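You operate a simulated robot arm through the tools that you are given. There is no shell and no other tool. Be economical: measure what you need, move in short steps, check, and stop when the job is done.

The job below is to be done with a simulated robot arm. You get a single attempt, and the scene is never put back.

JOB
Put things in order on the counter top over the food cupboard. At the end: the yellow egg cup stands where the clear marked glass stood; the clear marked glass from the counter top over the food cupboard stands where the cinnamon shaker stood; the purple raisin box stands where the yellow egg cup stood; the cinnamon shaker is on the blue glasses case; whatever was shut is shut again. Leave all else as you found it, and nothing knocked over.

Only the result counts: the job must be done as asked and must still hold three seconds after the hand-in. Knocking over, shifting, dropping, spilling or breaking anything else fails it.

ROBOT AND FRAMES
A 7-joint arm with a two-finger parallel gripper, fixed in place. Base frame: the origin is at the foot of the arm, x ahead of it, y to its left, z up; the work surface is at about z = 0. Lengths are in cm, angles in degrees, forces in N, time in s.
With the tool pointing down near the work surface it reaches from about 24 to 62 cm from the base axis. Its first joint turns from -66.0 to 66.0 degrees. Payload 2.6 kg.
The TCP is the grasp point between the finger pads, 3 cm short of the fingertips. In the tool frame z runs along the fingers and y along their closing line. The gripper opens to 9.4 cm. The fingers are 2.8 cm wide and 1 cm thick; the gripper's body (5 by 9.6 cm) begins 5.5 cm behind the TCP.
Orientation is that of the tool frame in the base frame, as [roll, pitch, yaw] about the fixed x, y, z axes, in that order (R = Rz(yaw) Ry(pitch) Rx(roll)). With the fingers straight down and closing along the base's y, the tool's x points along the base's -x, its y along +y and its z along -z.

CONTROLS
- The arm moves only by the tool jog_arm. Its argument "motion" is text: rows parted by semicolons, each of 7 numbers parted by spaces: the shift along the tool's x, y, z in units of 150 mm (1.0 is 150 mm), then the turn, a rotation vector about the tool's x, y, z in units of 120 degrees (1.0 is 120 degrees), then the finger opening in cm, from 0 to 9.4. In form: dx dy dz rx ry rz grip; .... A call has 1 to 20 rows; each row is the pose to reach, as a shift and turn from the pose commanded when the call began, along the tool's axes at that moment. A call with a number of a shift or a turn outside -1 to 1 is refused whole. Each row takes 0.2 s and may step no farther than 5 cm and 8.6 degrees from the row before; otherwise, or with a gripper value out of range, the whole call is refused. Where a pose cannot be reached the arm comes as near as it can. A force on the tool above 40 N (or 10 N above the force at the start of the call, whichever is more), or a blocked arm, ends the call early, and 0.2 s more pass. Each finger travels about 7.2 cm/s and halts on what it meets, pressing with about 43 N; the grip force reading is that of the motor and also rises with nothing between the fingers. The clock runs only during rows and for 0.2 s after the last one: add rows that repeat a pose to give the fingers time. It gives the time, the measured TCP pose, the force on the tool (base axes), the opening and the grip force at its end, in the units of the frame above (readings bear some noise), and new pictures: "views" is both (left out), scene, wrist or none.
- Cameras (640 x 400 px; columns grow to the right, rows downward): "scene" is fixed at [3.83, 43.63, 57.87]; the picture's right is [-0.83, -0.56, 0.00], its down [-0.30, 0.44, -0.85] and it looks along [0.47, -0.70, -0.53] (base axes); focal length 320 px, centre (320, 200). "wrist" rides on the gripper at [-3.7, 0, -5.8] in the tool frame; the picture's right is [0.00, -1.00, 0.00], its down [0.97, 0.00, -0.24] and it looks along [0.24, 0.00, 0.97] (tool axes); focal length 218 px, centre (320, 200). There is no depth. A picture from a camera that has moved, and an enlarged one, comes with that camera's place and axes in the base frame and with its lens. The place of the scene camera against the robot may be out by one fixed shift of up to 1.8 cm in any direction.
- enlarge(camera, box): a new picture of the part [left, top, right, bottom] of that camera's present view, enlarged. The clock stands still meanwhile.
- close_job(): hands the job in; it is judged then, once.

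Work in short steps. Places have to be worked out from the pictures, the camera data and where the tool is seen: move nearer, look again, correct. Check each grasp and each placing, and mend what went wrong. You have 120 turns and 150 pictures in all, those below and enlarged ones among them. Open the gripper and draw the arm clear of the work before you hand the job in, unless the task says otherwise; then end with one line.

The tools are called by a JSON object that holds its "name" and its "arguments". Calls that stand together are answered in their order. jog_arm: Moves the arm, as the interface text tells. Its arguments: {"type":"object","properties":{"motion":{"type":"string"},"views":{"type":"string","enum":["both","scene","wrist","none"]}},"required":["motion"]} The other tools are called the same way: enlarge (camera, box) takes an enlarged picture of a part of a camera's view; close_job () hands the job in.

At the start:

```text
t: 0.0
tool_pos: [42.48, 4.26, 30.93]
ee_rot: [-180.0, 0.0, 180.0]
contact_force: [-1.2, -0.8, -0.1]
width: 9.41
grasp_force: 0.0
```

scene: 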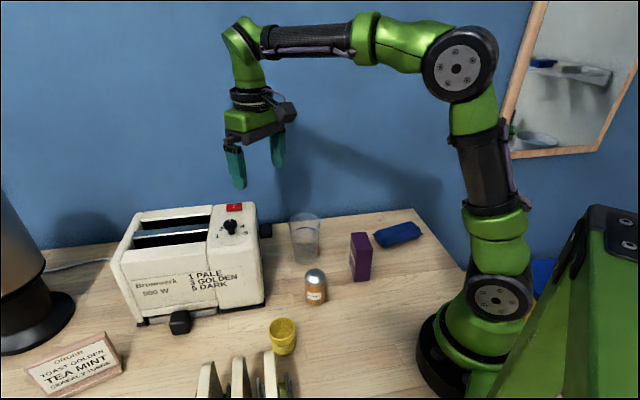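
wrist: 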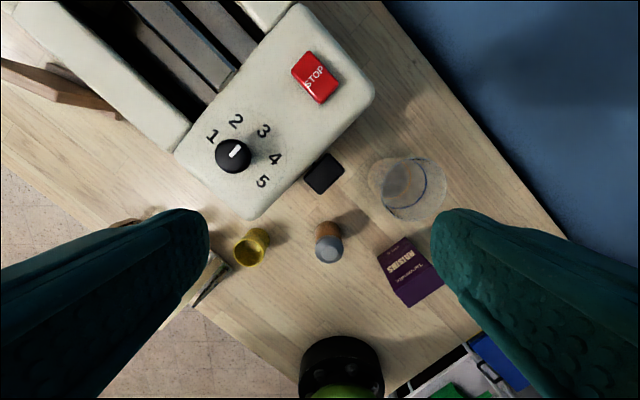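

I'll look closely at the counter in both views before moving.

{"name": "enlarge", "arguments": {"camera": "scene", "box": [240, 190, 480, 340]}}

{"name": "enlarge", "arguments": {"camera": "scene", "box": [160, 280, 352, 400]}}

{"name": "enlarge", "arguments": {"camera": "wrist", "box": [200, 130, 520, 330]}}

```text
2.67 times, centred on (360, 265) of scene
camera zoom: at [3.83, 43.63, 57.87], right [-0.83, -0.56, 0.0], down [-0.3, 0.44, -0.85], along [0.47, -0.7, -0.53], focal length 852 px, centre (213, 27)
```

zoom: 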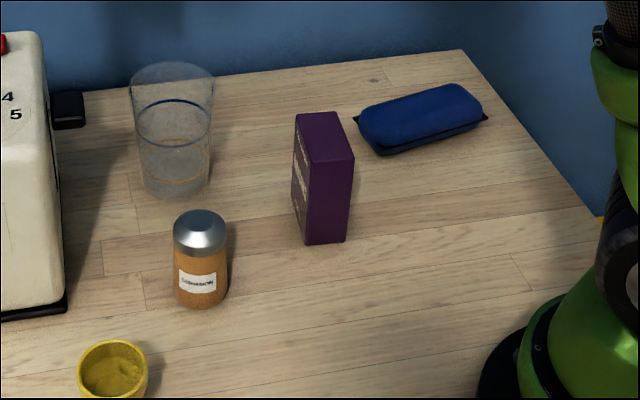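

```text
3.33 times, centred on (256, 340) of scene
camera zoom: at [3.83, 43.63, 57.87], right [-0.83, -0.56, 0.0], down [-0.3, 0.44, -0.85], along [0.47, -0.7, -0.53], focal length 1066 px, centre (533, -267)
```

zoom: 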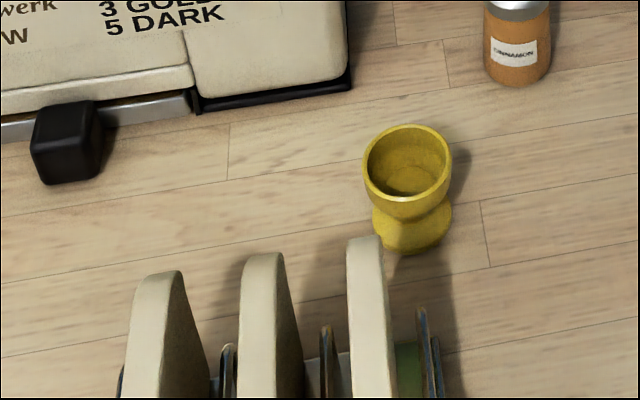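

```text
2.00 times, centred on (360, 230) of wrist
camera zoom: at [46.18, 4.12, 36.79], right [0.0, -1.0, 0.0], down [-0.97, 0.0, 0.24], along [-0.24, 0.0, -0.97], focal length 436 px, centre (240, 140)
```

zoom: 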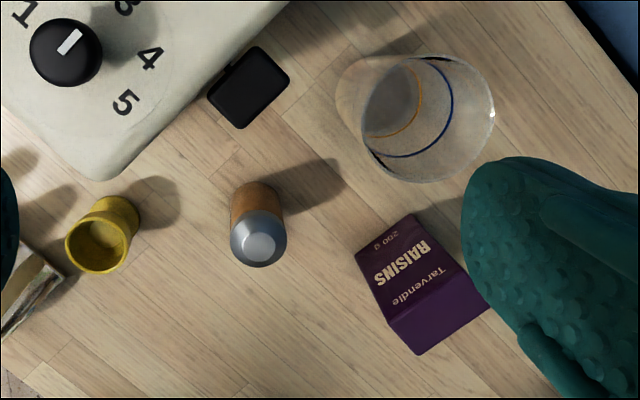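

Shaker is about (31, 2.6), ~7.8 tall; glass about (41, -7), egg cup about (30, 15), raisin box about (30, -9), case about (24, -25). I'll swing over at height to view the case, box and glass.

{"name": "jog_arm", "arguments": {"motion": "0.17 -0.2 0 0 0 0 9.4; 0.34 -0.4 0 0 0 0 9.4; 0.5 -0.6 0 0 0 0 9.4; 0.67 -0.8 0 0 0 0 9.4; 0.83 -1 0 0 0 0 9.4; 0.83 -1 0 0 0 0 9.4", "views": "wrist"}}

```text
t: 1.4
tool_pos: [29.86, -10.64, 30.76]
ee_rot: [-179.9, 0.0, -180.0]
contact_force: [-0.2, -0.6, 0.6]
width: 9.39
grasp_force: 0.1
camera wrist: at [33.71, -10.88, 36.61], right [0.0, -1.0, 0.0], down [-0.97, 0.0, 0.24], along [-0.24, 0.0, -0.97], focal length 218 px, centre (320, 200)
```

wrist: 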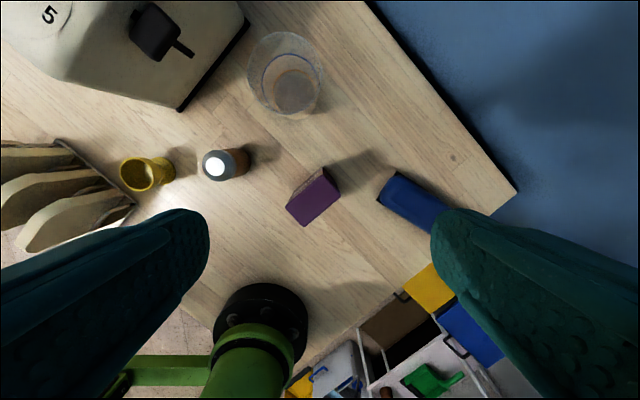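

The case is partly hidden by the finger; I'll move over it.

{"name": "jog_arm", "arguments": {"motion": "0.0 -0.25 0 0 0 0 9.4; 0 -0.5 0.1 0 0 0 9.4; 0.0 -0.75 0.2 0 0 0 9.4; 0.0 -0.9 0.3 0 0 0 9.4; 0 -0.9 0.3 0 0 0 9.4", "views": "wrist"}}

{"name": "enlarge", "arguments": {"camera": "wrist", "box": [160, 80, 480, 280]}}

```text
t: 2.6
tool_pos: [29.76, -24.33, 26.43]
ee_rot: [180.0, 0.0, 179.9]
contact_force: [0.1, 0.4, -1.0]
width: 9.42
grasp_force: 0.0
camera wrist: at [33.57, -24.42, 32.3], right [0.0, -1.0, 0.0], down [-0.97, 0.0, 0.24], along [-0.24, 0.0, -0.97], focal length 218 px, centre (320, 200)
```

wrist: 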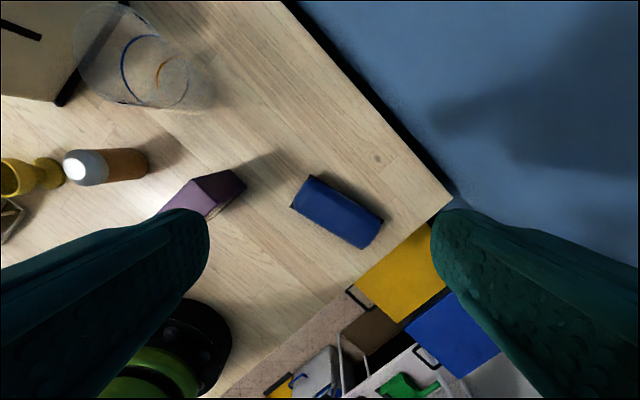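

```text
2.00 times, centred on (320, 180) of wrist
camera zoom: at [33.57, -24.42, 32.3], right [0.0, -1.0, 0.0], down [-0.97, 0.0, 0.24], along [-0.24, 0.0, -0.97], focal length 436 px, centre (320, 240)
```

zoom: 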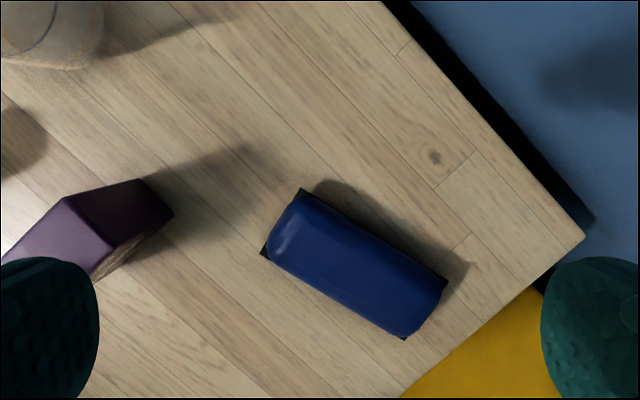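

Case center is near (24.5, -27). I'll descend above it for a second view to get its height and center.

{"name": "jog_arm", "arguments": {"motion": "0.1 -0.06 0.2 0 0 0 9.4; 0.2 -0.12 0.4 0 0 0 9.4; 0.3 -0.16 0.6 0 0 0 9.4; 0.3 -0.18 0.75 0 0 0 9.4; 0.3 -0.18 0.75 0 0 0 9.4", "views": "both"}}

{"name": "enlarge", "arguments": {"camera": "scene", "box": [320, 180, 480, 280]}}

```text
t: 3.8
tool_pos: [25.52, -26.98, 14.96]
ee_rot: [180.0, 0.0, 179.9]
contact_force: [0.7, 0.2, 0.1]
width: 9.4
grasp_force: 0.0
camera wrist: at [29.25, -27.08, 20.9], right [0.0, -1.0, 0.0], down [-0.97, 0.0, 0.24], along [-0.24, 0.0, -0.97], focal length 218 px, centre (320, 200)
```

scene: 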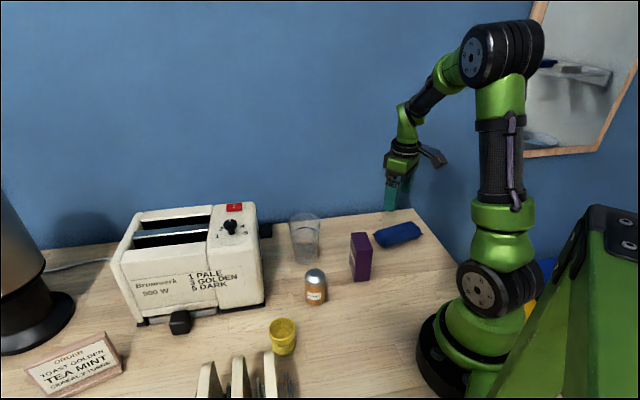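
wrist: 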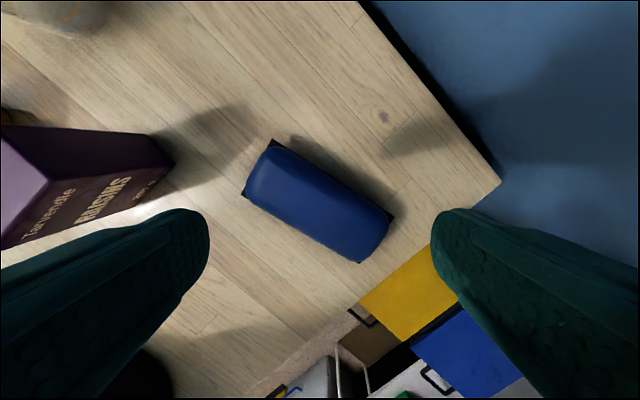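

```text
4.00 times, centred on (400, 230) of scene
camera zoom: at [3.83, 43.63, 57.87], right [-0.83, -0.56, 0.0], down [-0.3, 0.44, -0.85], along [0.47, -0.7, -0.53], focal length 1279 px, centre (0, 80)
```

zoom: 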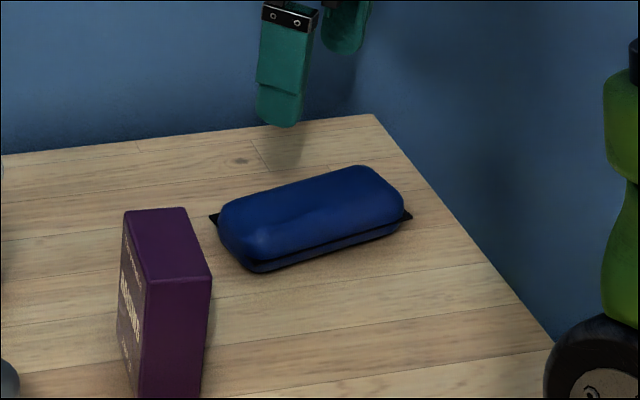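

Case center ≈ (24.1, -26.9), about 5.6 × 13, long axis along (-0.51,-0.86). Now rise and go back toward the shaker.

{"name": "jog_arm", "arguments": {"motion": "0 0 -0.3 0 0 0 9.4; 0 0.1 -0.6 0 0 0 9.4; -0.05 0.4 -0.7 0 0 0 9.4; -0.1 0.7 -0.7 0 0 0 9.4; -0.2 1 -0.7 0 0 0 9.4", "views": "none"}}

{"name": "jog_arm", "arguments": {"motion": "-0.05 0.3 0 0 0 0 9.4; -0.1 0.6 0 0 0 0 9.4; -0.13 0.87 0.1 0 0 0 9.4; -0.16 0.97 0.4 0 0 0 9.4; -0.16 0.97 0.6 0 0 0 9.4; -0.16 0.97 0.6 0 0 0 9.4", "views": "wrist"}}

```text
t: 5.0
tool_pos: [28.7, -12.04, 25.67]
ee_rot: [-180.0, 0.0, 179.9]
contact_force: [-0.1, 0.3, -0.2]
width: 9.4
grasp_force: 0.1
```

```text
t: 6.4
tool_pos: [30.88, 2.5, 16.5]
ee_rot: [180.0, 0.0, -180.0]
contact_force: [0.2, 0.0, 0.3]
width: 9.42
grasp_force: 0.2
camera wrist: at [34.59, 2.37, 22.35], right [0.0, -1.0, 0.0], down [-0.97, 0.0, 0.24], along [-0.24, 0.0, -0.97], focal length 218 px, centre (320, 200)
```

wrist: 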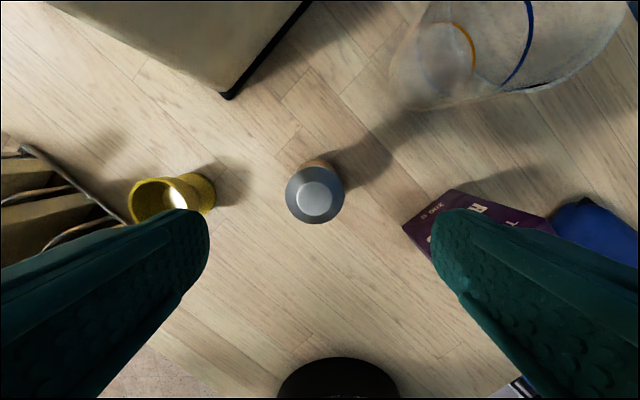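

Shaker axis ≈ (31.05, 2.75). Descend around it with open fingers.

{"name": "jog_arm", "arguments": {"motion": "-0.01 0.017 0.25 0 0 0 9.4; -0.01 0.017 0.5 0 0 0 9.4; -0.01 0.017 0.7 0 0 0 9.4; -0.01 0.017 0.79 0 0 0 9.4; -0.01 0.017 0.79 0 0 0 9.4", "views": "both"}}

```text
t: 7.6
tool_pos: [31.24, 2.69, 4.94]
ee_rot: [-180.0, -0.2, -180.0]
contact_force: [0.2, 0.1, 0.0]
width: 9.42
grasp_force: 0.1
camera wrist: at [34.84, 2.7, 10.77], right [0.0, -1.0, 0.0], down [-0.97, 0.0, 0.24], along [-0.24, 0.0, -0.97], focal length 218 px, centre (320, 200)
```

scene: 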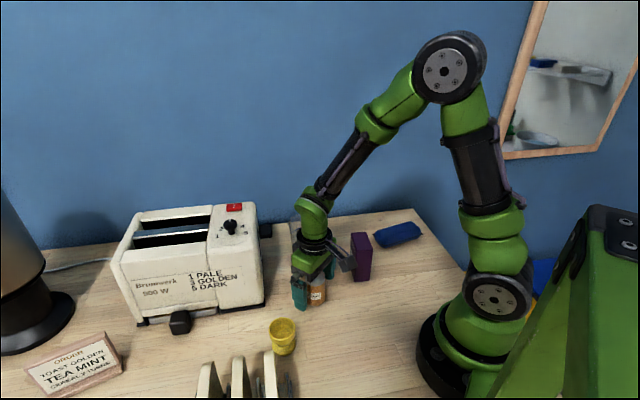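
wrist: 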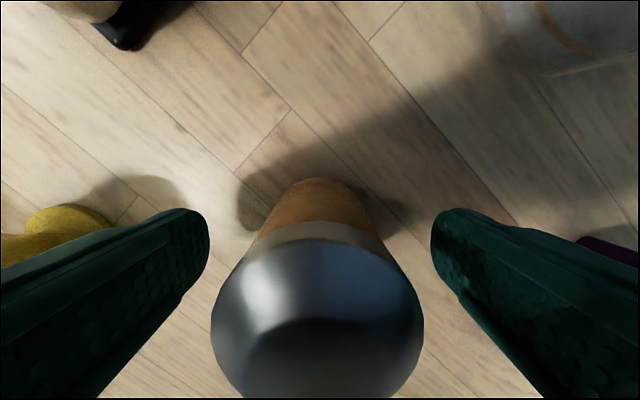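

Centered; close the fingers.

{"name": "jog_arm", "arguments": {"motion": "0 0 0 0 0 0 6.5; 0 0 0 0 0 0 4; 0 0 0 0 0 0 3; 0 0 0 0 0 0 3; 0 0 0 0 0 0 3", "views": "none"}}

```text
t: 8.8
tool_pos: [31.12, 2.75, 4.86]
ee_rot: [-180.0, 0.0, 179.9]
contact_force: [-1.5, 0.6, 1.1]
width: 4.32
grasp_force: 42.6
```

Gripped at 4.32 cm. Lift, then move toward the case.

{"name": "jog_arm", "arguments": {"motion": "0 0 -0.1 0 0 0 3; 0 0 -0.3 0 0 0 3; 0 0 -0.5 0 0 0 3; 0 0 -0.7 0 0 0 3; 0 0 -0.9 0 0 0 3; 0 0 -0.98 0 0 0 3; 0 -0.1 -0.98 0 0 0 3; 0.1 -0.3 -0.98 0 0 0 3; 0.15 -0.5 -0.98 0 0 0 3; 0.2 -0.7 -0.98 0 0 0 3; 0.25 -0.9 -0.98 0 0 0 3; 0.25 -1 -0.98 0 0 0 3", "views": "scene"}}

```text
t: 11.4
tool_pos: [27.23, -12.22, 19.58]
ee_rot: [-180.0, 0.0, 180.0]
contact_force: [0.2, -1.1, -1.3]
width: 4.28
grasp_force: 43.1
```

scene: 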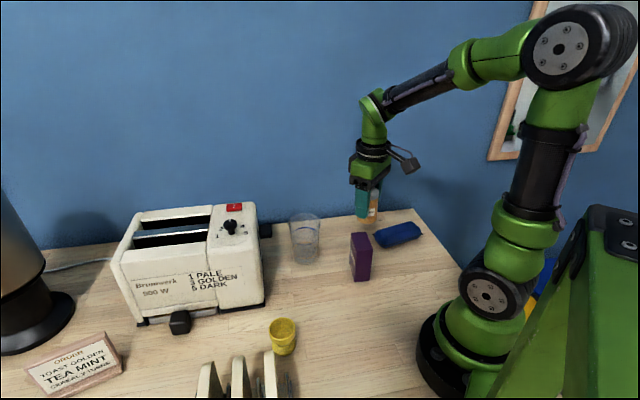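

Still held upright. Move over the case and lower to about 3 cm above it.

{"name": "jog_arm", "arguments": {"motion": "0.04 -0.2 0 0 0 0 3; 0.08 -0.4 0 0 0 0 3; 0.12 -0.6 0 0 0 0 3; 0.16 -0.8 0 0 0 0 3; 0.207 -0.98 0 0 0 0 3; 0.207 -0.98 0.2 0 0 0 3; 0.207 -0.98 0.4 0 0 0 3; 0.207 -0.98 0.5 0 0 0 3; 0.207 -0.98 0.5 0 0 0 3", "views": "both"}}

{"name": "enlarge", "arguments": {"camera": "scene", "box": [336, 170, 464, 250]}}

```text
t: 13.4
tool_pos: [24.03, -27.07, 11.95]
ee_rot: [-180.0, -0.1, 180.0]
contact_force: [-0.5, 0.5, -1.6]
width: 4.31
grasp_force: 43.2
camera wrist: at [27.79, -27.15, 17.85], right [0.0, -1.0, 0.0], down [-0.97, 0.0, 0.24], along [-0.24, 0.0, -0.97], focal length 218 px, centre (320, 200)
```

scene: 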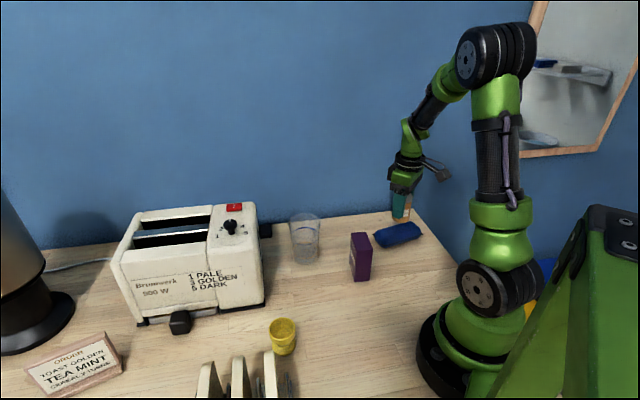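
wrist: 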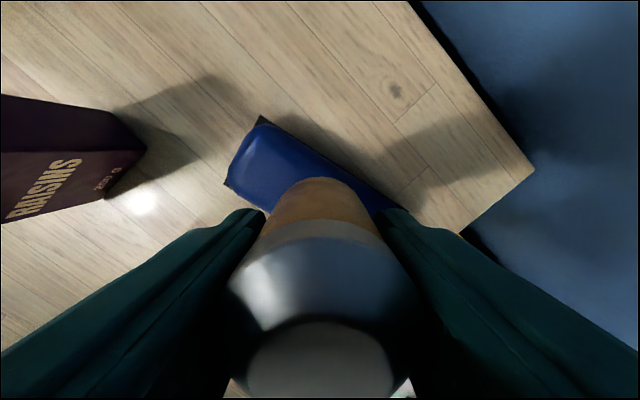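

```text
5.00 times, centred on (400, 210) of scene
camera zoom: at [3.83, 43.63, 57.87], right [-0.83, -0.56, 0.0], down [-0.3, 0.44, -0.85], along [0.47, -0.7, -0.53], focal length 1598 px, centre (-80, 150)
```

zoom: 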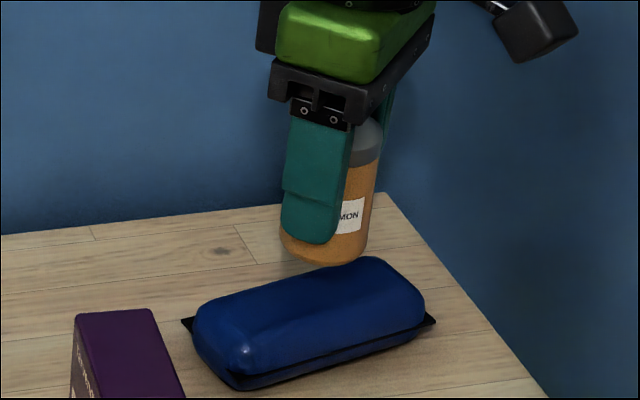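

Case top I estimate near z≈4; shaker bottom is at ≈7.1 and centered. Lower most of the way, then feel for contact.

{"name": "jog_arm", "arguments": {"motion": "0 -0.005 0.06 0 0 0 3; 0 -0.005 0.12 0 0 0 3; 0 -0.005 0.16 0 0 0 3; 0 -0.005 0.16 0 0 0 3", "views": "none"}}

{"name": "enlarge", "arguments": {"camera": "scene", "box": [336, 170, 464, 250]}}

```text
t: 14.4
tool_pos: [24.11, -27.07, 9.64]
ee_rot: [-179.9, 0.0, -179.9]
contact_force: [-0.7, 0.4, -0.8]
width: 4.31
grasp_force: 43.2
```

```text
5.00 times, centred on (400, 210) of scene
camera zoom: at [3.83, 43.63, 57.87], right [-0.83, -0.56, 0.0], down [-0.3, 0.44, -0.85], along [0.47, -0.7, -0.53], focal length 1598 px, centre (-80, 150)
```

zoom: 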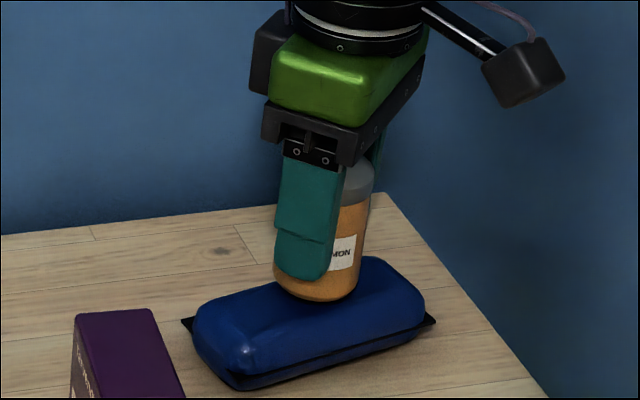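

Very near. Lower in small steps watching the force.

{"name": "jog_arm", "arguments": {"motion": "0 0 0.02 0 0 0 3; 0 0 0.02 0 0 0 3", "views": "none"}}

{"name": "jog_arm", "arguments": {"motion": "0 0 0.02 0 0 0 3; 0 0 0.02 0 0 0 3", "views": "none"}}

{"name": "jog_arm", "arguments": {"motion": "0 0 0.02 0 0 0 3; 0 0 0.02 0 0 0 3", "views": "none"}}

```text
t: 15.0
tool_pos: [24.18, -26.94, 9.35]
ee_rot: [-180.0, -0.1, 180.0]
contact_force: [0.1, 0.1, -1.3]
width: 4.31
grasp_force: 42.9
```

```text
t: 15.6
tool_pos: [24.14, -26.97, 9.1]
ee_rot: [-180.0, 0.0, -179.9]
contact_force: [-0.1, -0.2, -1.5]
width: 4.32
grasp_force: 42.6
```

```text
t: 16.2
tool_pos: [24.16, -26.9, 8.69]
ee_rot: [-179.9, 0.1, 179.9]
contact_force: [-0.3, 0.1, 0.1]
width: 4.31
grasp_force: 43.0
```

No clear contact yet; continue in finer steps.

{"name": "jog_arm", "arguments": {"motion": "0 0 0.012 0 0 0 3; 0 0 0.012 0 0 0 3", "views": "none"}}

{"name": "jog_arm", "arguments": {"motion": "0 0 0.012 0 0 0 3; 0 0 0.012 0 0 0 3", "views": "none"}}

{"name": "enlarge", "arguments": {"camera": "scene", "box": [352, 180, 448, 240]}}

```text
t: 16.8
tool_pos: [24.12, -27.08, 8.71]
ee_rot: [-180.0, 0.2, 179.8]
contact_force: [-6.7, 3.1, 29.8]
width: 4.32
grasp_force: 43.1
```

```text
t: 17.1
tool_pos: [24.29, -27.01, 8.72]
ee_rot: [-179.9, 0.2, 179.9]
contact_force: [-1.2, 0.4, 5.5]
width: 4.35
grasp_force: 42.7
stopped in row 1: the force on the tool passed its limit (the readings are from after the stop); the commanded pose is now the measured one
```

```text
6.67 times, centred on (400, 210) of scene
camera zoom: at [3.83, 43.63, 57.87], right [-0.83, -0.56, 0.0], down [-0.3, 0.44, -0.85], along [0.47, -0.7, -0.53], focal length 2131 px, centre (-213, 133)
```

zoom: 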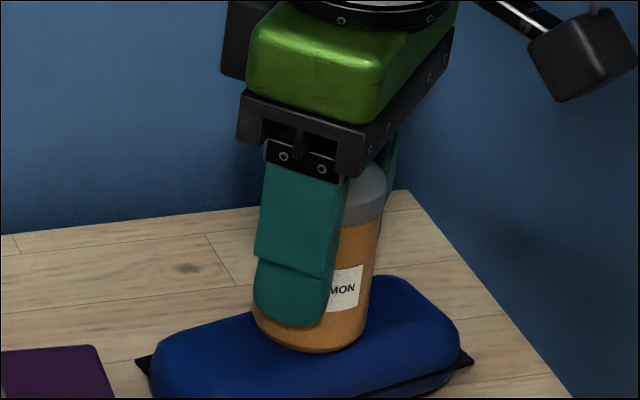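

Firm contact at the case top (≈3.85). Open slowly, staying put.

{"name": "jog_arm", "arguments": {"motion": "0 0 0 0 0 0 4.4; 0 0 0 0 0 0 4.6; 0 0 0 0 0 0 5; 0 0 0 0 0 0 6; 0 0 0 0 0 0 7.5; 0 0 0 0 0 0 9.4; 0 0 0 0 0 0 9.4", "views": "both"}}

{"name": "enlarge", "arguments": {"camera": "scene", "box": [352, 180, 448, 240]}}

```text
t: 18.7
tool_pos: [24.26, -26.98, 8.71]
ee_rot: [-180.0, 0.2, 179.9]
contact_force: [0.2, 0.7, -0.2]
width: 9.41
grasp_force: 0.1
camera wrist: at [27.91, -27.07, 14.55], right [0.0, -1.0, 0.0], down [-0.97, 0.0, 0.24], along [-0.24, 0.0, -0.97], focal length 218 px, centre (320, 200)
```

scene: 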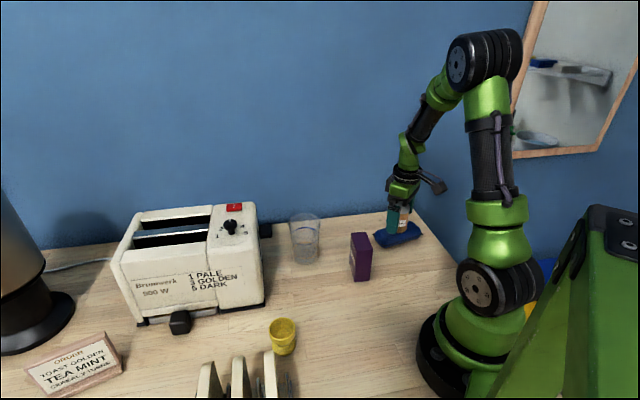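
wrist: 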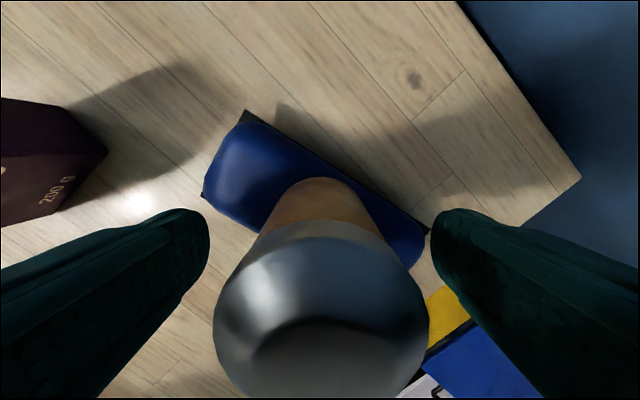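

```text
6.67 times, centred on (400, 210) of scene
camera zoom: at [3.83, 43.63, 57.87], right [-0.83, -0.56, 0.0], down [-0.3, 0.44, -0.85], along [0.47, -0.7, -0.53], focal length 2131 px, centre (-213, 133)
```

zoom: 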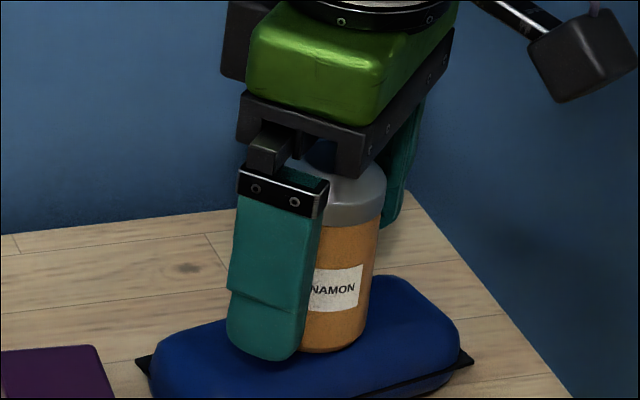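

Shaker stands alone. Rise straight up, then head toward the glass.

{"name": "jog_arm", "arguments": {"motion": "0 0 -0.2 0 0 0 9.4; 0 0 -0.45 0 0 0 9.4; 0 0 -0.7 0 0 0 9.4; 0 0 -1 0 0 0 9.4; -0.2 0.2 -1 0 0 0 9.4; -0.4 0.4 -1 0 0 0 9.4; -0.6 0.6 -1 0 0 0 9.4; -0.8 0.8 -1 0 0 0 9.4; -1 1 -1 0 0 0 9.4; -1 1 -1 0 0 0 9.4", "views": "both"}}

{"name": "enlarge", "arguments": {"camera": "scene", "box": [264, 190, 424, 290]}}

```text
t: 20.9
tool_pos: [39.4, -11.72, 23.74]
ee_rot: [-179.9, 0.1, 179.9]
contact_force: [0.8, 0.1, -0.6]
width: 9.4
grasp_force: 0.0
camera wrist: at [43.0, -11.86, 29.7], right [0.0, -1.0, 0.0], down [-0.97, 0.0, 0.24], along [-0.24, 0.0, -0.97], focal length 218 px, centre (320, 200)
```

scene: 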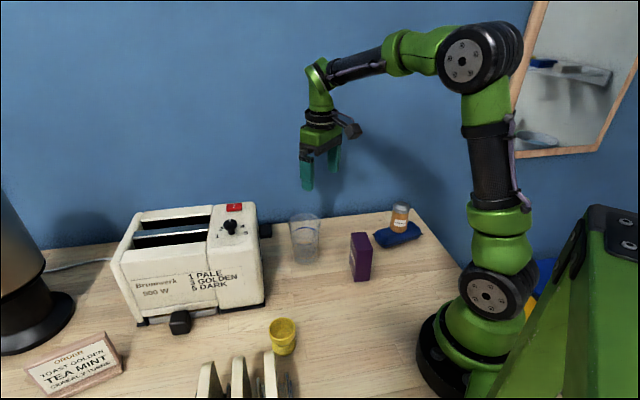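
wrist: 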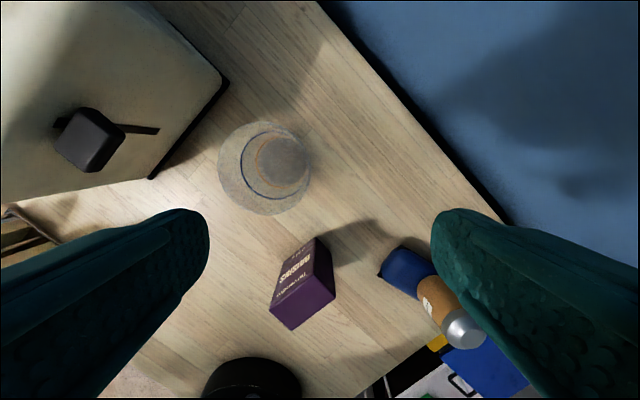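

```text
4.00 times, centred on (344, 240) of scene
camera zoom: at [3.83, 43.63, 57.87], right [-0.83, -0.56, 0.0], down [-0.3, 0.44, -0.85], along [0.47, -0.7, -0.53], focal length 1279 px, centre (224, 40)
```

zoom: 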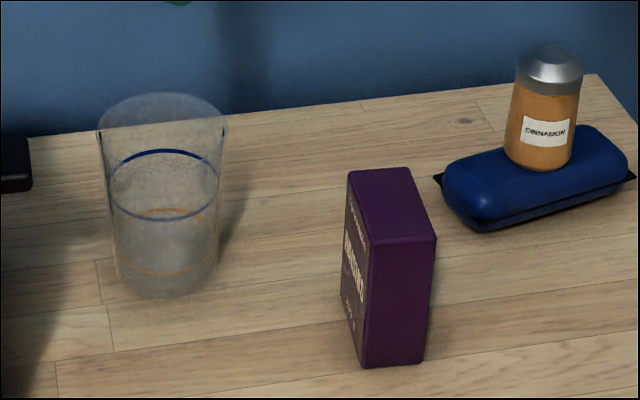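

Glass axis ≈ (41.1, -7.0), rim ≈ 11 high, ~8 wide. Move above it for a centering look.

{"name": "jog_arm", "arguments": {"motion": "-0.06 0.16 0 0 0 0 9.4; -0.113 0.315 0.1 0 0 0 9.4; -0.113 0.315 0.3 0 0 0 9.4; -0.113 0.315 0.43 0 0 0 9.4; -0.113 0.315 0.43 0 0 0 9.4", "views": "wrist"}}

{"name": "enlarge", "arguments": {"camera": "wrist", "box": [200, 100, 456, 260]}}

```text
t: 22.1
tool_pos: [41.05, -7.28, 17.17]
ee_rot: [-179.9, 0.1, 180.0]
contact_force: [0.6, 0.5, -0.5]
width: 9.38
grasp_force: 0.1
camera wrist: at [44.78, -7.3, 23.1], right [0.0, -1.0, 0.0], down [-0.97, 0.0, 0.24], along [-0.24, 0.0, -0.97], focal length 218 px, centre (320, 200)
```

wrist: 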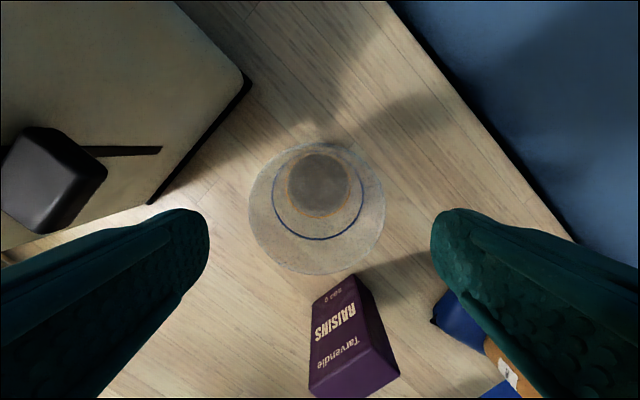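

```text
2.50 times, centred on (328, 180) of wrist
camera zoom: at [44.78, -7.3, 23.1], right [0.0, -1.0, 0.0], down [-0.97, 0.0, 0.24], along [-0.24, 0.0, -0.97], focal length 546 px, centre (300, 250)
```

zoom: 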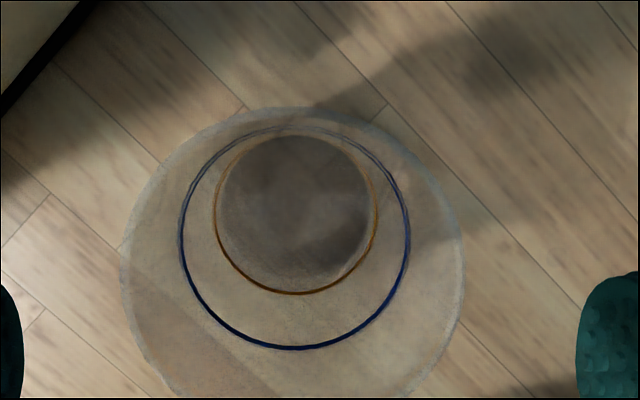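

Glass lateral offset is ~0.18 cm toward +y; correct and descend with the fingers straddling the rim, to z≈6.8.

{"name": "jog_arm", "arguments": {"motion": "0 0.012 0 0 0 0 9.4; 0 0.012 0.2 0 0 0 9.4; 0 0.012 0.35 0 0 0 9.4; 0 0.012 0.5 0 0 0 9.4; 0 0.012 0.62 0 0 0 9.4; 0 0.012 0.69 0 0 0 9.4; 0 0.012 0.69 0 0 0 9.4", "views": "both"}}

{"name": "enlarge", "arguments": {"camera": "scene", "box": [240, 180, 368, 260]}}

```text
t: 23.7
tool_pos: [40.84, -7.15, 6.89]
ee_rot: [-179.9, 0.2, 179.8]
contact_force: [0.0, -1.3, -0.3]
width: 9.42
grasp_force: 0.1
camera wrist: at [44.52, -7.17, 12.75], right [0.0, -1.0, 0.0], down [-0.97, 0.0, 0.24], along [-0.24, 0.0, -0.97], focal length 218 px, centre (320, 200)
```

scene: 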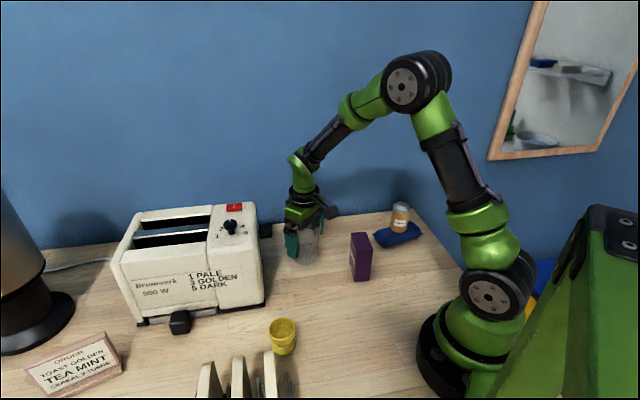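
wrist: 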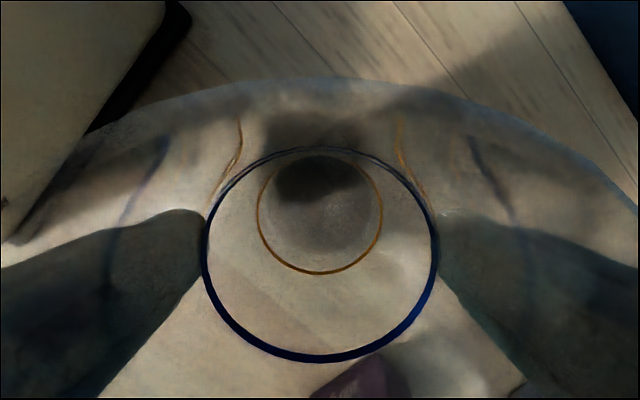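

```text
5.00 times, centred on (304, 220) of scene
camera zoom: at [3.83, 43.63, 57.87], right [-0.83, -0.56, 0.0], down [-0.3, 0.44, -0.85], along [0.47, -0.7, -0.53], focal length 1598 px, centre (400, 100)
```

zoom: 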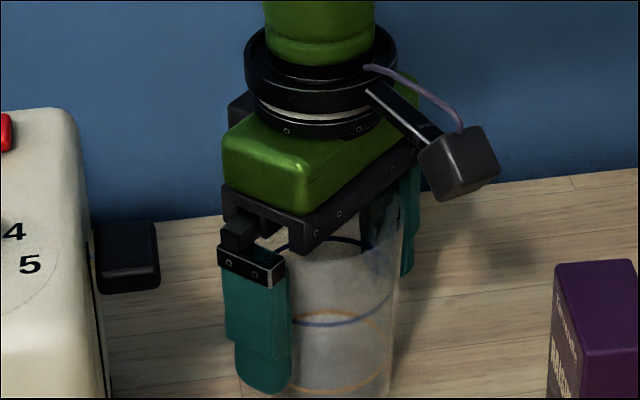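

Straddling and centered. Close gradually, watching the grip force.

{"name": "jog_arm", "arguments": {"motion": "0 0 0 0 0 0 8.6; 0 0 0 0 0 0 7.8; 0 0 0 0 0 0 7.3; 0 0 0 0 0 0 7.1; 0 0 0 0 0 0 7.1", "views": "none"}}

```text
t: 24.9
tool_pos: [40.89, -7.01, 6.89]
ee_rot: [-179.9, 0.2, 179.9]
contact_force: [-0.3, -0.3, -0.4]
width: 8.17
grasp_force: 42.7
```

Halted at 8.17 (near the rim, taper). Lift slightly and check the hold.

{"name": "jog_arm", "arguments": {"motion": "0 0 -0.05 0 0 0 7.1; 0 0 -0.12 0 0 0 7.1; 0 0 -0.2 0 0 0 7.1; 0 0 -0.2 0 0 0 7.1", "views": "both"}}

{"name": "enlarge", "arguments": {"camera": "scene", "box": [240, 180, 368, 260]}}

```text
t: 25.9
tool_pos: [40.97, -7.17, 9.96]
ee_rot: [-179.9, 0.2, 179.9]
contact_force: [0.2, 0.4, -2.2]
width: 8.2
grasp_force: 43.0
camera wrist: at [44.57, -7.14, 15.76], right [0.0, -1.0, 0.0], down [-0.97, 0.0, 0.24], along [-0.24, 0.0, -0.97], focal length 218 px, centre (320, 200)
```

scene: 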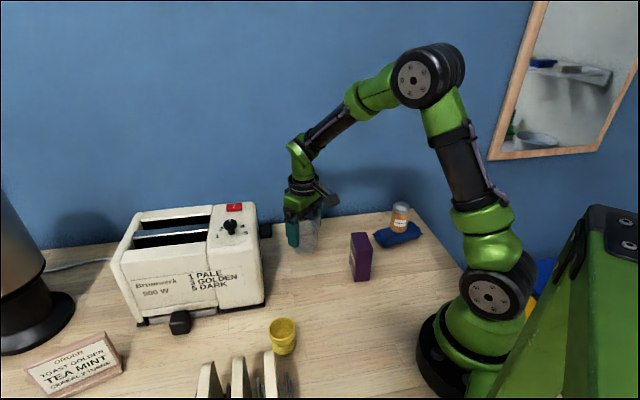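
wrist: 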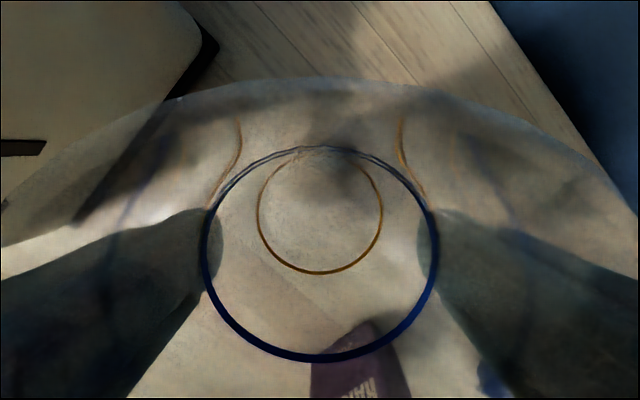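

```text
5.00 times, centred on (304, 220) of scene
camera zoom: at [3.83, 43.63, 57.87], right [-0.83, -0.56, 0.0], down [-0.3, 0.44, -0.85], along [0.47, -0.7, -0.53], focal length 1598 px, centre (400, 100)
```

zoom: 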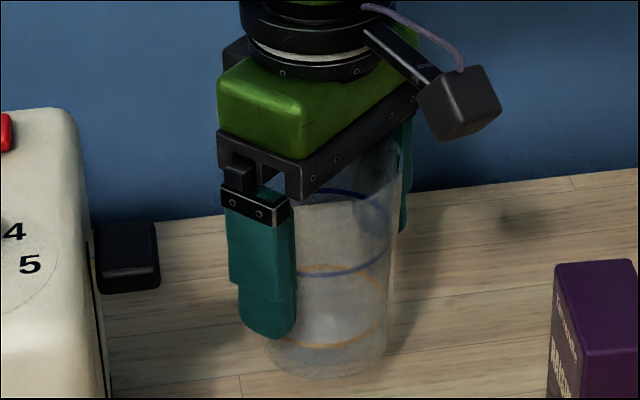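

Solid hold with the ring positions unchanged. Carry it to the shaker's old place (31.05, 2.75) at height.

{"name": "jog_arm", "arguments": {"motion": "0 0 -0.15 0 0 0 7.1; 0 0 -0.3 0 0 0 7.1; 0 0 -0.4 0 0 0 7.1; 0.13 0.13 -0.4 0 0 0 7.1; 0.26 0.26 -0.4 0 0 0 7.1; 0.39 0.39 -0.4 0 0 0 7.1; 0.53 0.53 -0.4 0 0 0 7.1; 0.655 0.66 -0.4 0 0 0 7.1; 0.655 0.66 -0.25 0 0 0 7.1; 0.655 0.66 -0.1 0 0 0 7.1; 0.655 0.66 0 0 0 0 7.1; 0.655 0.66 0 0 0 0 7.1", "views": "both"}}

```text
t: 28.5
tool_pos: [31.08, 2.87, 9.8]
ee_rot: [-180.0, 0.2, 179.9]
contact_force: [0.6, 0.9, -1.6]
width: 8.2
grasp_force: 43.3
camera wrist: at [34.79, 2.85, 15.66], right [0.0, -1.0, 0.0], down [-0.97, 0.0, 0.24], along [-0.24, 0.0, -0.97], focal length 218 px, centre (320, 200)
```

scene: 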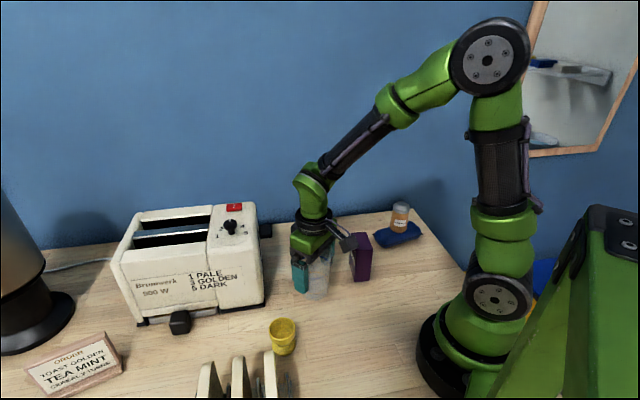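
wrist: 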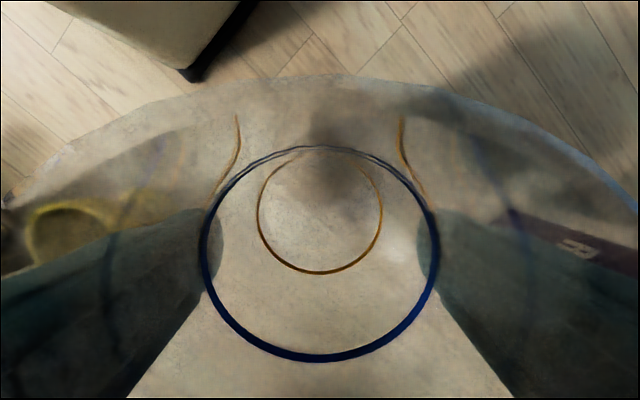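

In place above the spot; lower by 2.6 cm, then feel for contact.

{"name": "jog_arm", "arguments": {"motion": "0 -0.005 0.06 0 0 0 7.1; 0 -0.005 0.12 0 0 0 7.1; 0 -0.005 0.175 0 0 0 7.1; 0 -0.005 0.175 0 0 0 7.1", "views": "none"}}

{"name": "jog_arm", "arguments": {"motion": "0 0 0.01 0 0 0 7.1; 0 0 0.01 0 0 0 7.1", "views": "none"}}

{"name": "jog_arm", "arguments": {"motion": "0 0 0.01 0 0 0 7.1; 0 0 0.01 0 0 0 7.1", "views": "none"}}

```text
t: 29.5
tool_pos: [31.12, 2.73, 7.23]
ee_rot: [-179.9, 0.1, 180.0]
contact_force: [-0.2, 0.3, -1.6]
width: 8.22
grasp_force: 43.6
```

```text
t: 30.1
tool_pos: [31.04, 2.72, 7.12]
ee_rot: [-179.9, 0.2, 179.9]
contact_force: [-0.2, -0.4, -2.0]
width: 8.21
grasp_force: 42.7
```

```text
t: 30.7
tool_pos: [31.16, 2.59, 6.87]
ee_rot: [-179.8, 0.1, 180.0]
contact_force: [1.0, 0.2, -0.9]
width: 8.21
grasp_force: 43.7
```

Close to touching; one more small step.

{"name": "jog_arm", "arguments": {"motion": "0 0 0.008 0 0 0 7.1; 0 0 0.008 0 0 0 7.1", "views": "none"}}

```text
t: 31.3
tool_pos: [31.14, 2.67, 6.82]
ee_rot: [-179.9, 0.2, 179.8]
contact_force: [-8.6, -2.0, 23.6]
width: 8.22
grasp_force: 42.9
```

Contact. Open slowly.

{"name": "jog_arm", "arguments": {"motion": "0 0 -0.004 0 0 0 8.2; 0 0 -0.004 0 0 0 8.4; 0 0 -0.004 0 0 0 8.7; 0 0 -0.004 0 0 0 9.4; 0 0 -0.004 0 0 0 9.4", "views": "both"}}

```text
t: 32.5
tool_pos: [31.21, 2.67, 6.87]
ee_rot: [-180.0, 0.2, 179.8]
contact_force: [0.2, -0.2, 0.5]
width: 9.41
grasp_force: 0.0
camera wrist: at [34.8, 2.67, 12.76], right [0.0, -1.0, 0.0], down [-0.97, 0.0, 0.24], along [-0.24, 0.0, -0.97], focal length 218 px, centre (320, 200)
```

scene: 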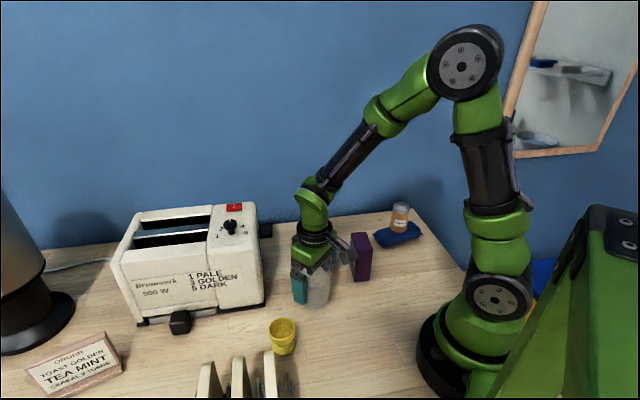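
wrist: 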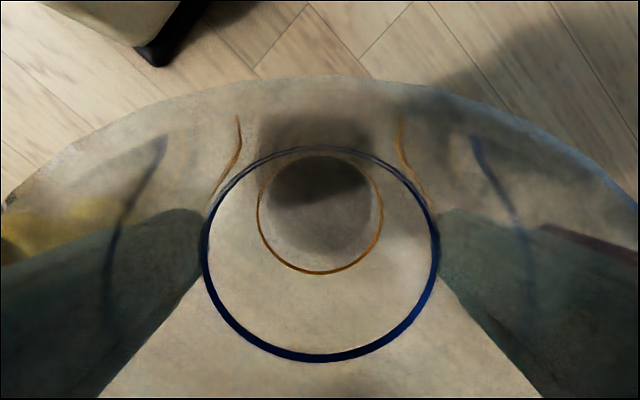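

Glass stands, centered. Rise straight up and go over the egg cup.

{"name": "jog_arm", "arguments": {"motion": "0 0 -0.15 0 0 0 9.4; 0 0 -0.35 0 0 0 9.4; 0 0 -0.6 0 0 0 9.4; 0 0 -0.9 0 0 0 9.4; 0 0.25 -0.9 0 0 0 9.4; 0.04 0.5 -0.9 0 0 0 9.4; 0.08 0.78 -0.9 0 0 0 9.4; 0.08 0.78 -0.9 0 0 0 9.4", "views": "both"}}

{"name": "enlarge", "arguments": {"camera": "wrist", "box": [240, 120, 400, 220]}}

{"name": "enlarge", "arguments": {"camera": "scene", "box": [190, 280, 350, 380]}}

```text
t: 34.3
tool_pos: [30.03, 14.52, 20.6]
ee_rot: [-179.9, 0.2, 179.9]
contact_force: [0.6, -0.4, 0.4]
width: 9.39
grasp_force: 0.0
camera wrist: at [33.69, 14.42, 26.35], right [0.0, -1.0, 0.0], down [-0.97, 0.0, 0.24], along [-0.24, 0.0, -0.97], focal length 218 px, centre (320, 200)
```

scene: 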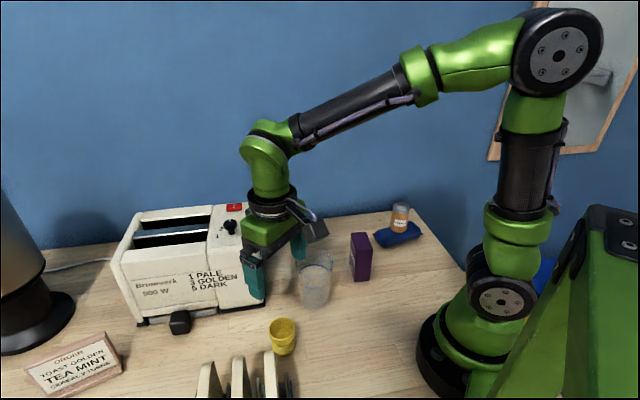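
wrist: 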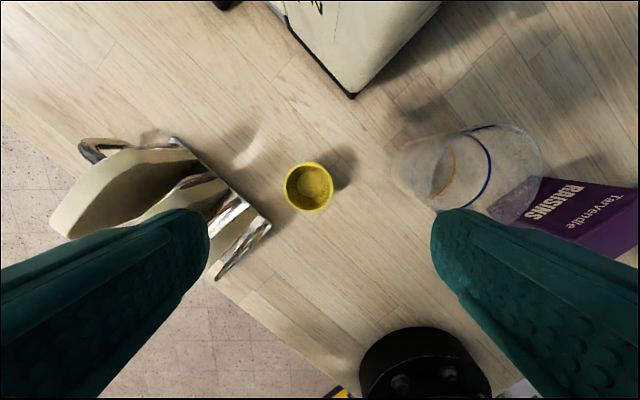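

```text
4.00 times, centred on (320, 170) of wrist
camera zoom: at [33.69, 14.42, 26.35], right [0.0, -1.0, 0.0], down [-0.97, 0.0, 0.24], along [-0.24, 0.0, -0.97], focal length 873 px, centre (320, 320)
```

zoom: 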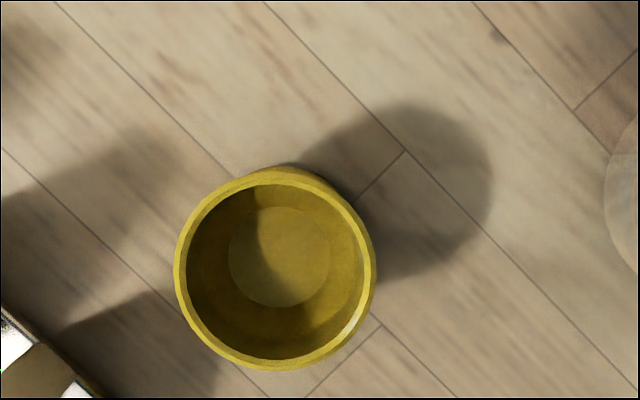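

```text
4.00 times, centred on (270, 330) of scene
camera zoom: at [3.83, 43.63, 57.87], right [-0.83, -0.56, 0.0], down [-0.3, 0.44, -0.85], along [0.47, -0.7, -0.53], focal length 1279 px, centre (520, -320)
```

zoom: 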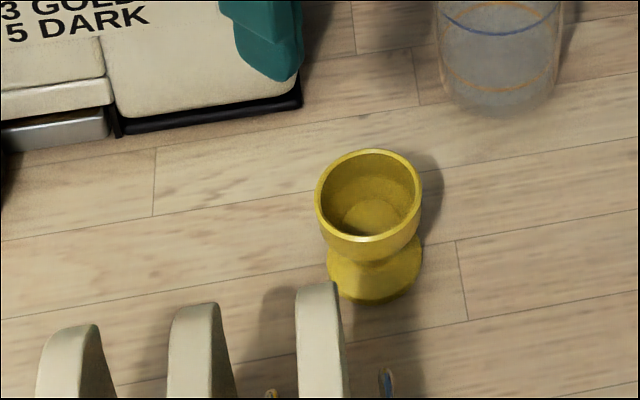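

Egg cup ≈ (29.85, 15.5), ~6 tall, 4.7 wide; toast rack ~7 cm off. Descend with narrower opening, pausing to check alignment.

{"name": "jog_arm", "arguments": {"motion": "0.01 0.065 0.1 0 0 0 7.4; 0.01 0.065 0.3 0 0 0 7.4; 0.01 0.065 0.5 0 0 0 7.4; 0.01 0.065 0.5 0 0 0 7.4", "views": "wrist"}}

```text
t: 35.3
tool_pos: [29.88, 15.39, 12.76]
ee_rot: [-179.9, 0.1, 179.9]
contact_force: [0.1, -0.2, -0.4]
width: 7.41
grasp_force: 0.0
camera wrist: at [33.56, 15.26, 18.6], right [0.0, -1.0, 0.0], down [-0.97, 0.0, 0.24], along [-0.24, 0.0, -0.97], focal length 218 px, centre (320, 200)
```

wrist: 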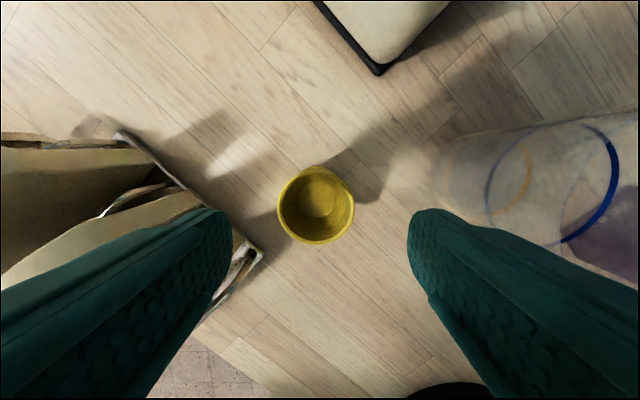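

Aligned within 0.2 cm. Narrow to 6.4 to keep clear of the rack and descend to z≈4.2.

{"name": "jog_arm", "arguments": {"motion": "-0.005 0.006 0.1 0 0 0 6.4; -0.005 0.006 0.25 0 0 0 6.4; -0.005 0.006 0.4 0 0 0 6.4; -0.005 0.006 0.5 0 0 0 6.4; -0.005 0.006 0.57 0 0 0 6.4; -0.005 0.006 0.57 0 0 0 6.4", "views": "both"}}

{"name": "enlarge", "arguments": {"camera": "scene", "box": [206, 290, 334, 370]}}

```text
t: 36.7
tool_pos: [29.86, 15.45, 4.35]
ee_rot: [-179.9, 0.1, 179.9]
contact_force: [-0.1, -0.3, 0.3]
width: 6.41
grasp_force: 0.1
camera wrist: at [33.62, 15.38, 10.17], right [0.0, -1.0, 0.0], down [-0.97, 0.0, 0.24], along [-0.24, 0.0, -0.97], focal length 218 px, centre (320, 200)
```

scene: 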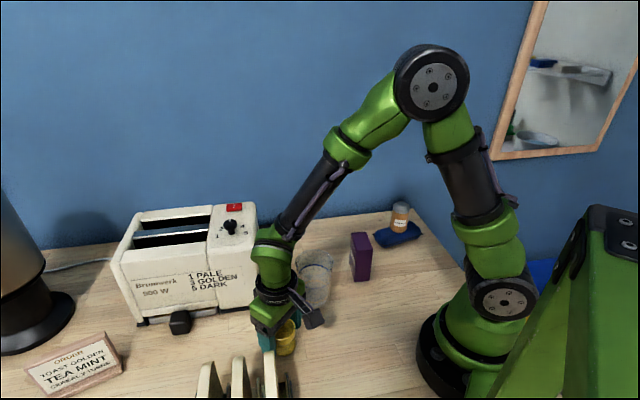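
wrist: 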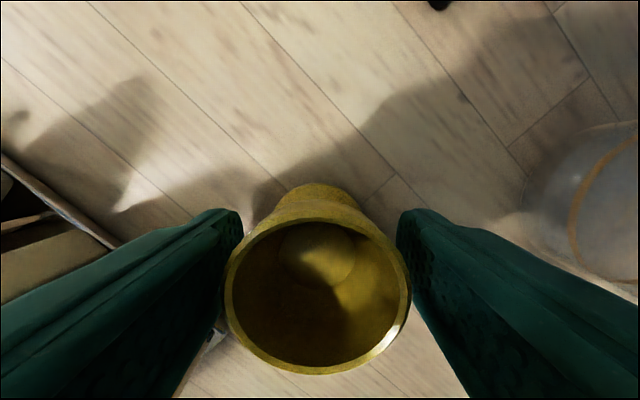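

```text
5.00 times, centred on (270, 330) of scene
camera zoom: at [3.83, 43.63, 57.87], right [-0.83, -0.56, 0.0], down [-0.3, 0.44, -0.85], along [0.47, -0.7, -0.53], focal length 1598 px, centre (570, -450)
```

zoom: 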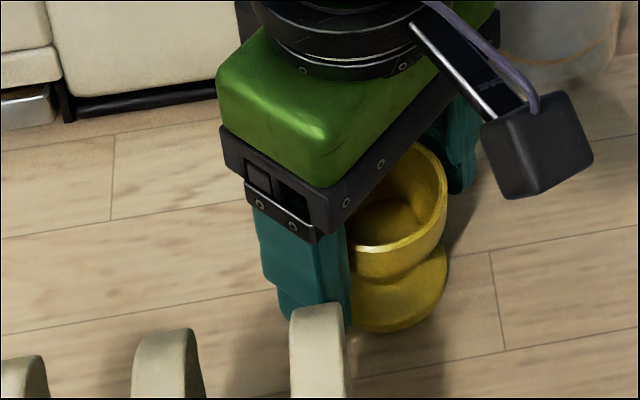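

Cup between the fingers, clear of the rack. Original spot ≈ (29.95, 15.47). Close.

{"name": "jog_arm", "arguments": {"motion": "0 0 0 0 0 0 5.2; 0 0 0 0 0 0 4; 0 0 0 0 0 0 3.5; 0 0 0 0 0 0 3.5", "views": "none"}}

{"name": "jog_arm", "arguments": {"motion": "0 0 -0.1 0 0 0 3.5; 0 0 -0.25 0 0 0 3.5; 0 0 -0.45 0 0 0 3.5; 0 0 -0.65 0 0 0 3.5; 0 0 -0.9 0 0 0 3.5; 0 0 -1 0 0 0 3.5", "views": "both"}}

```text
t: 37.7
tool_pos: [29.88, 15.51, 4.29]
ee_rot: [-179.9, 0.2, 179.8]
contact_force: [-0.2, -0.3, -0.4]
width: 4.86
grasp_force: 42.7
```

```text
t: 39.1
tool_pos: [29.93, 15.59, 19.37]
ee_rot: [-180.0, 0.1, 179.8]
contact_force: [-0.4, 0.3, -0.6]
width: 4.87
grasp_force: 43.0
camera wrist: at [33.56, 15.5, 25.18], right [0.0, -1.0, 0.0], down [-0.97, 0.0, 0.24], along [-0.24, 0.0, -0.97], focal length 218 px, centre (320, 200)
```

scene: 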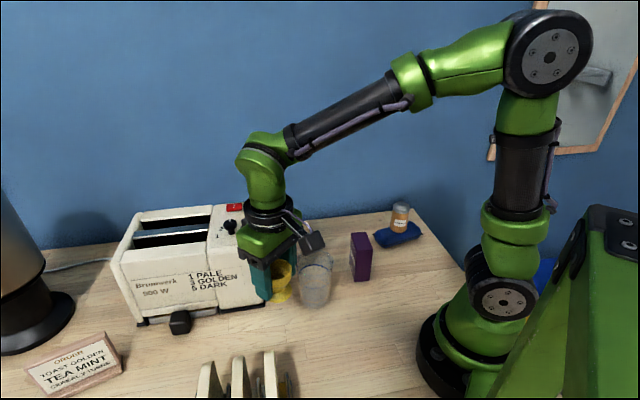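
wrist: 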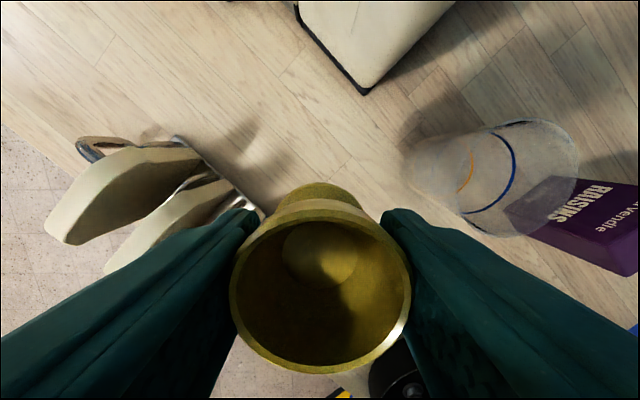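

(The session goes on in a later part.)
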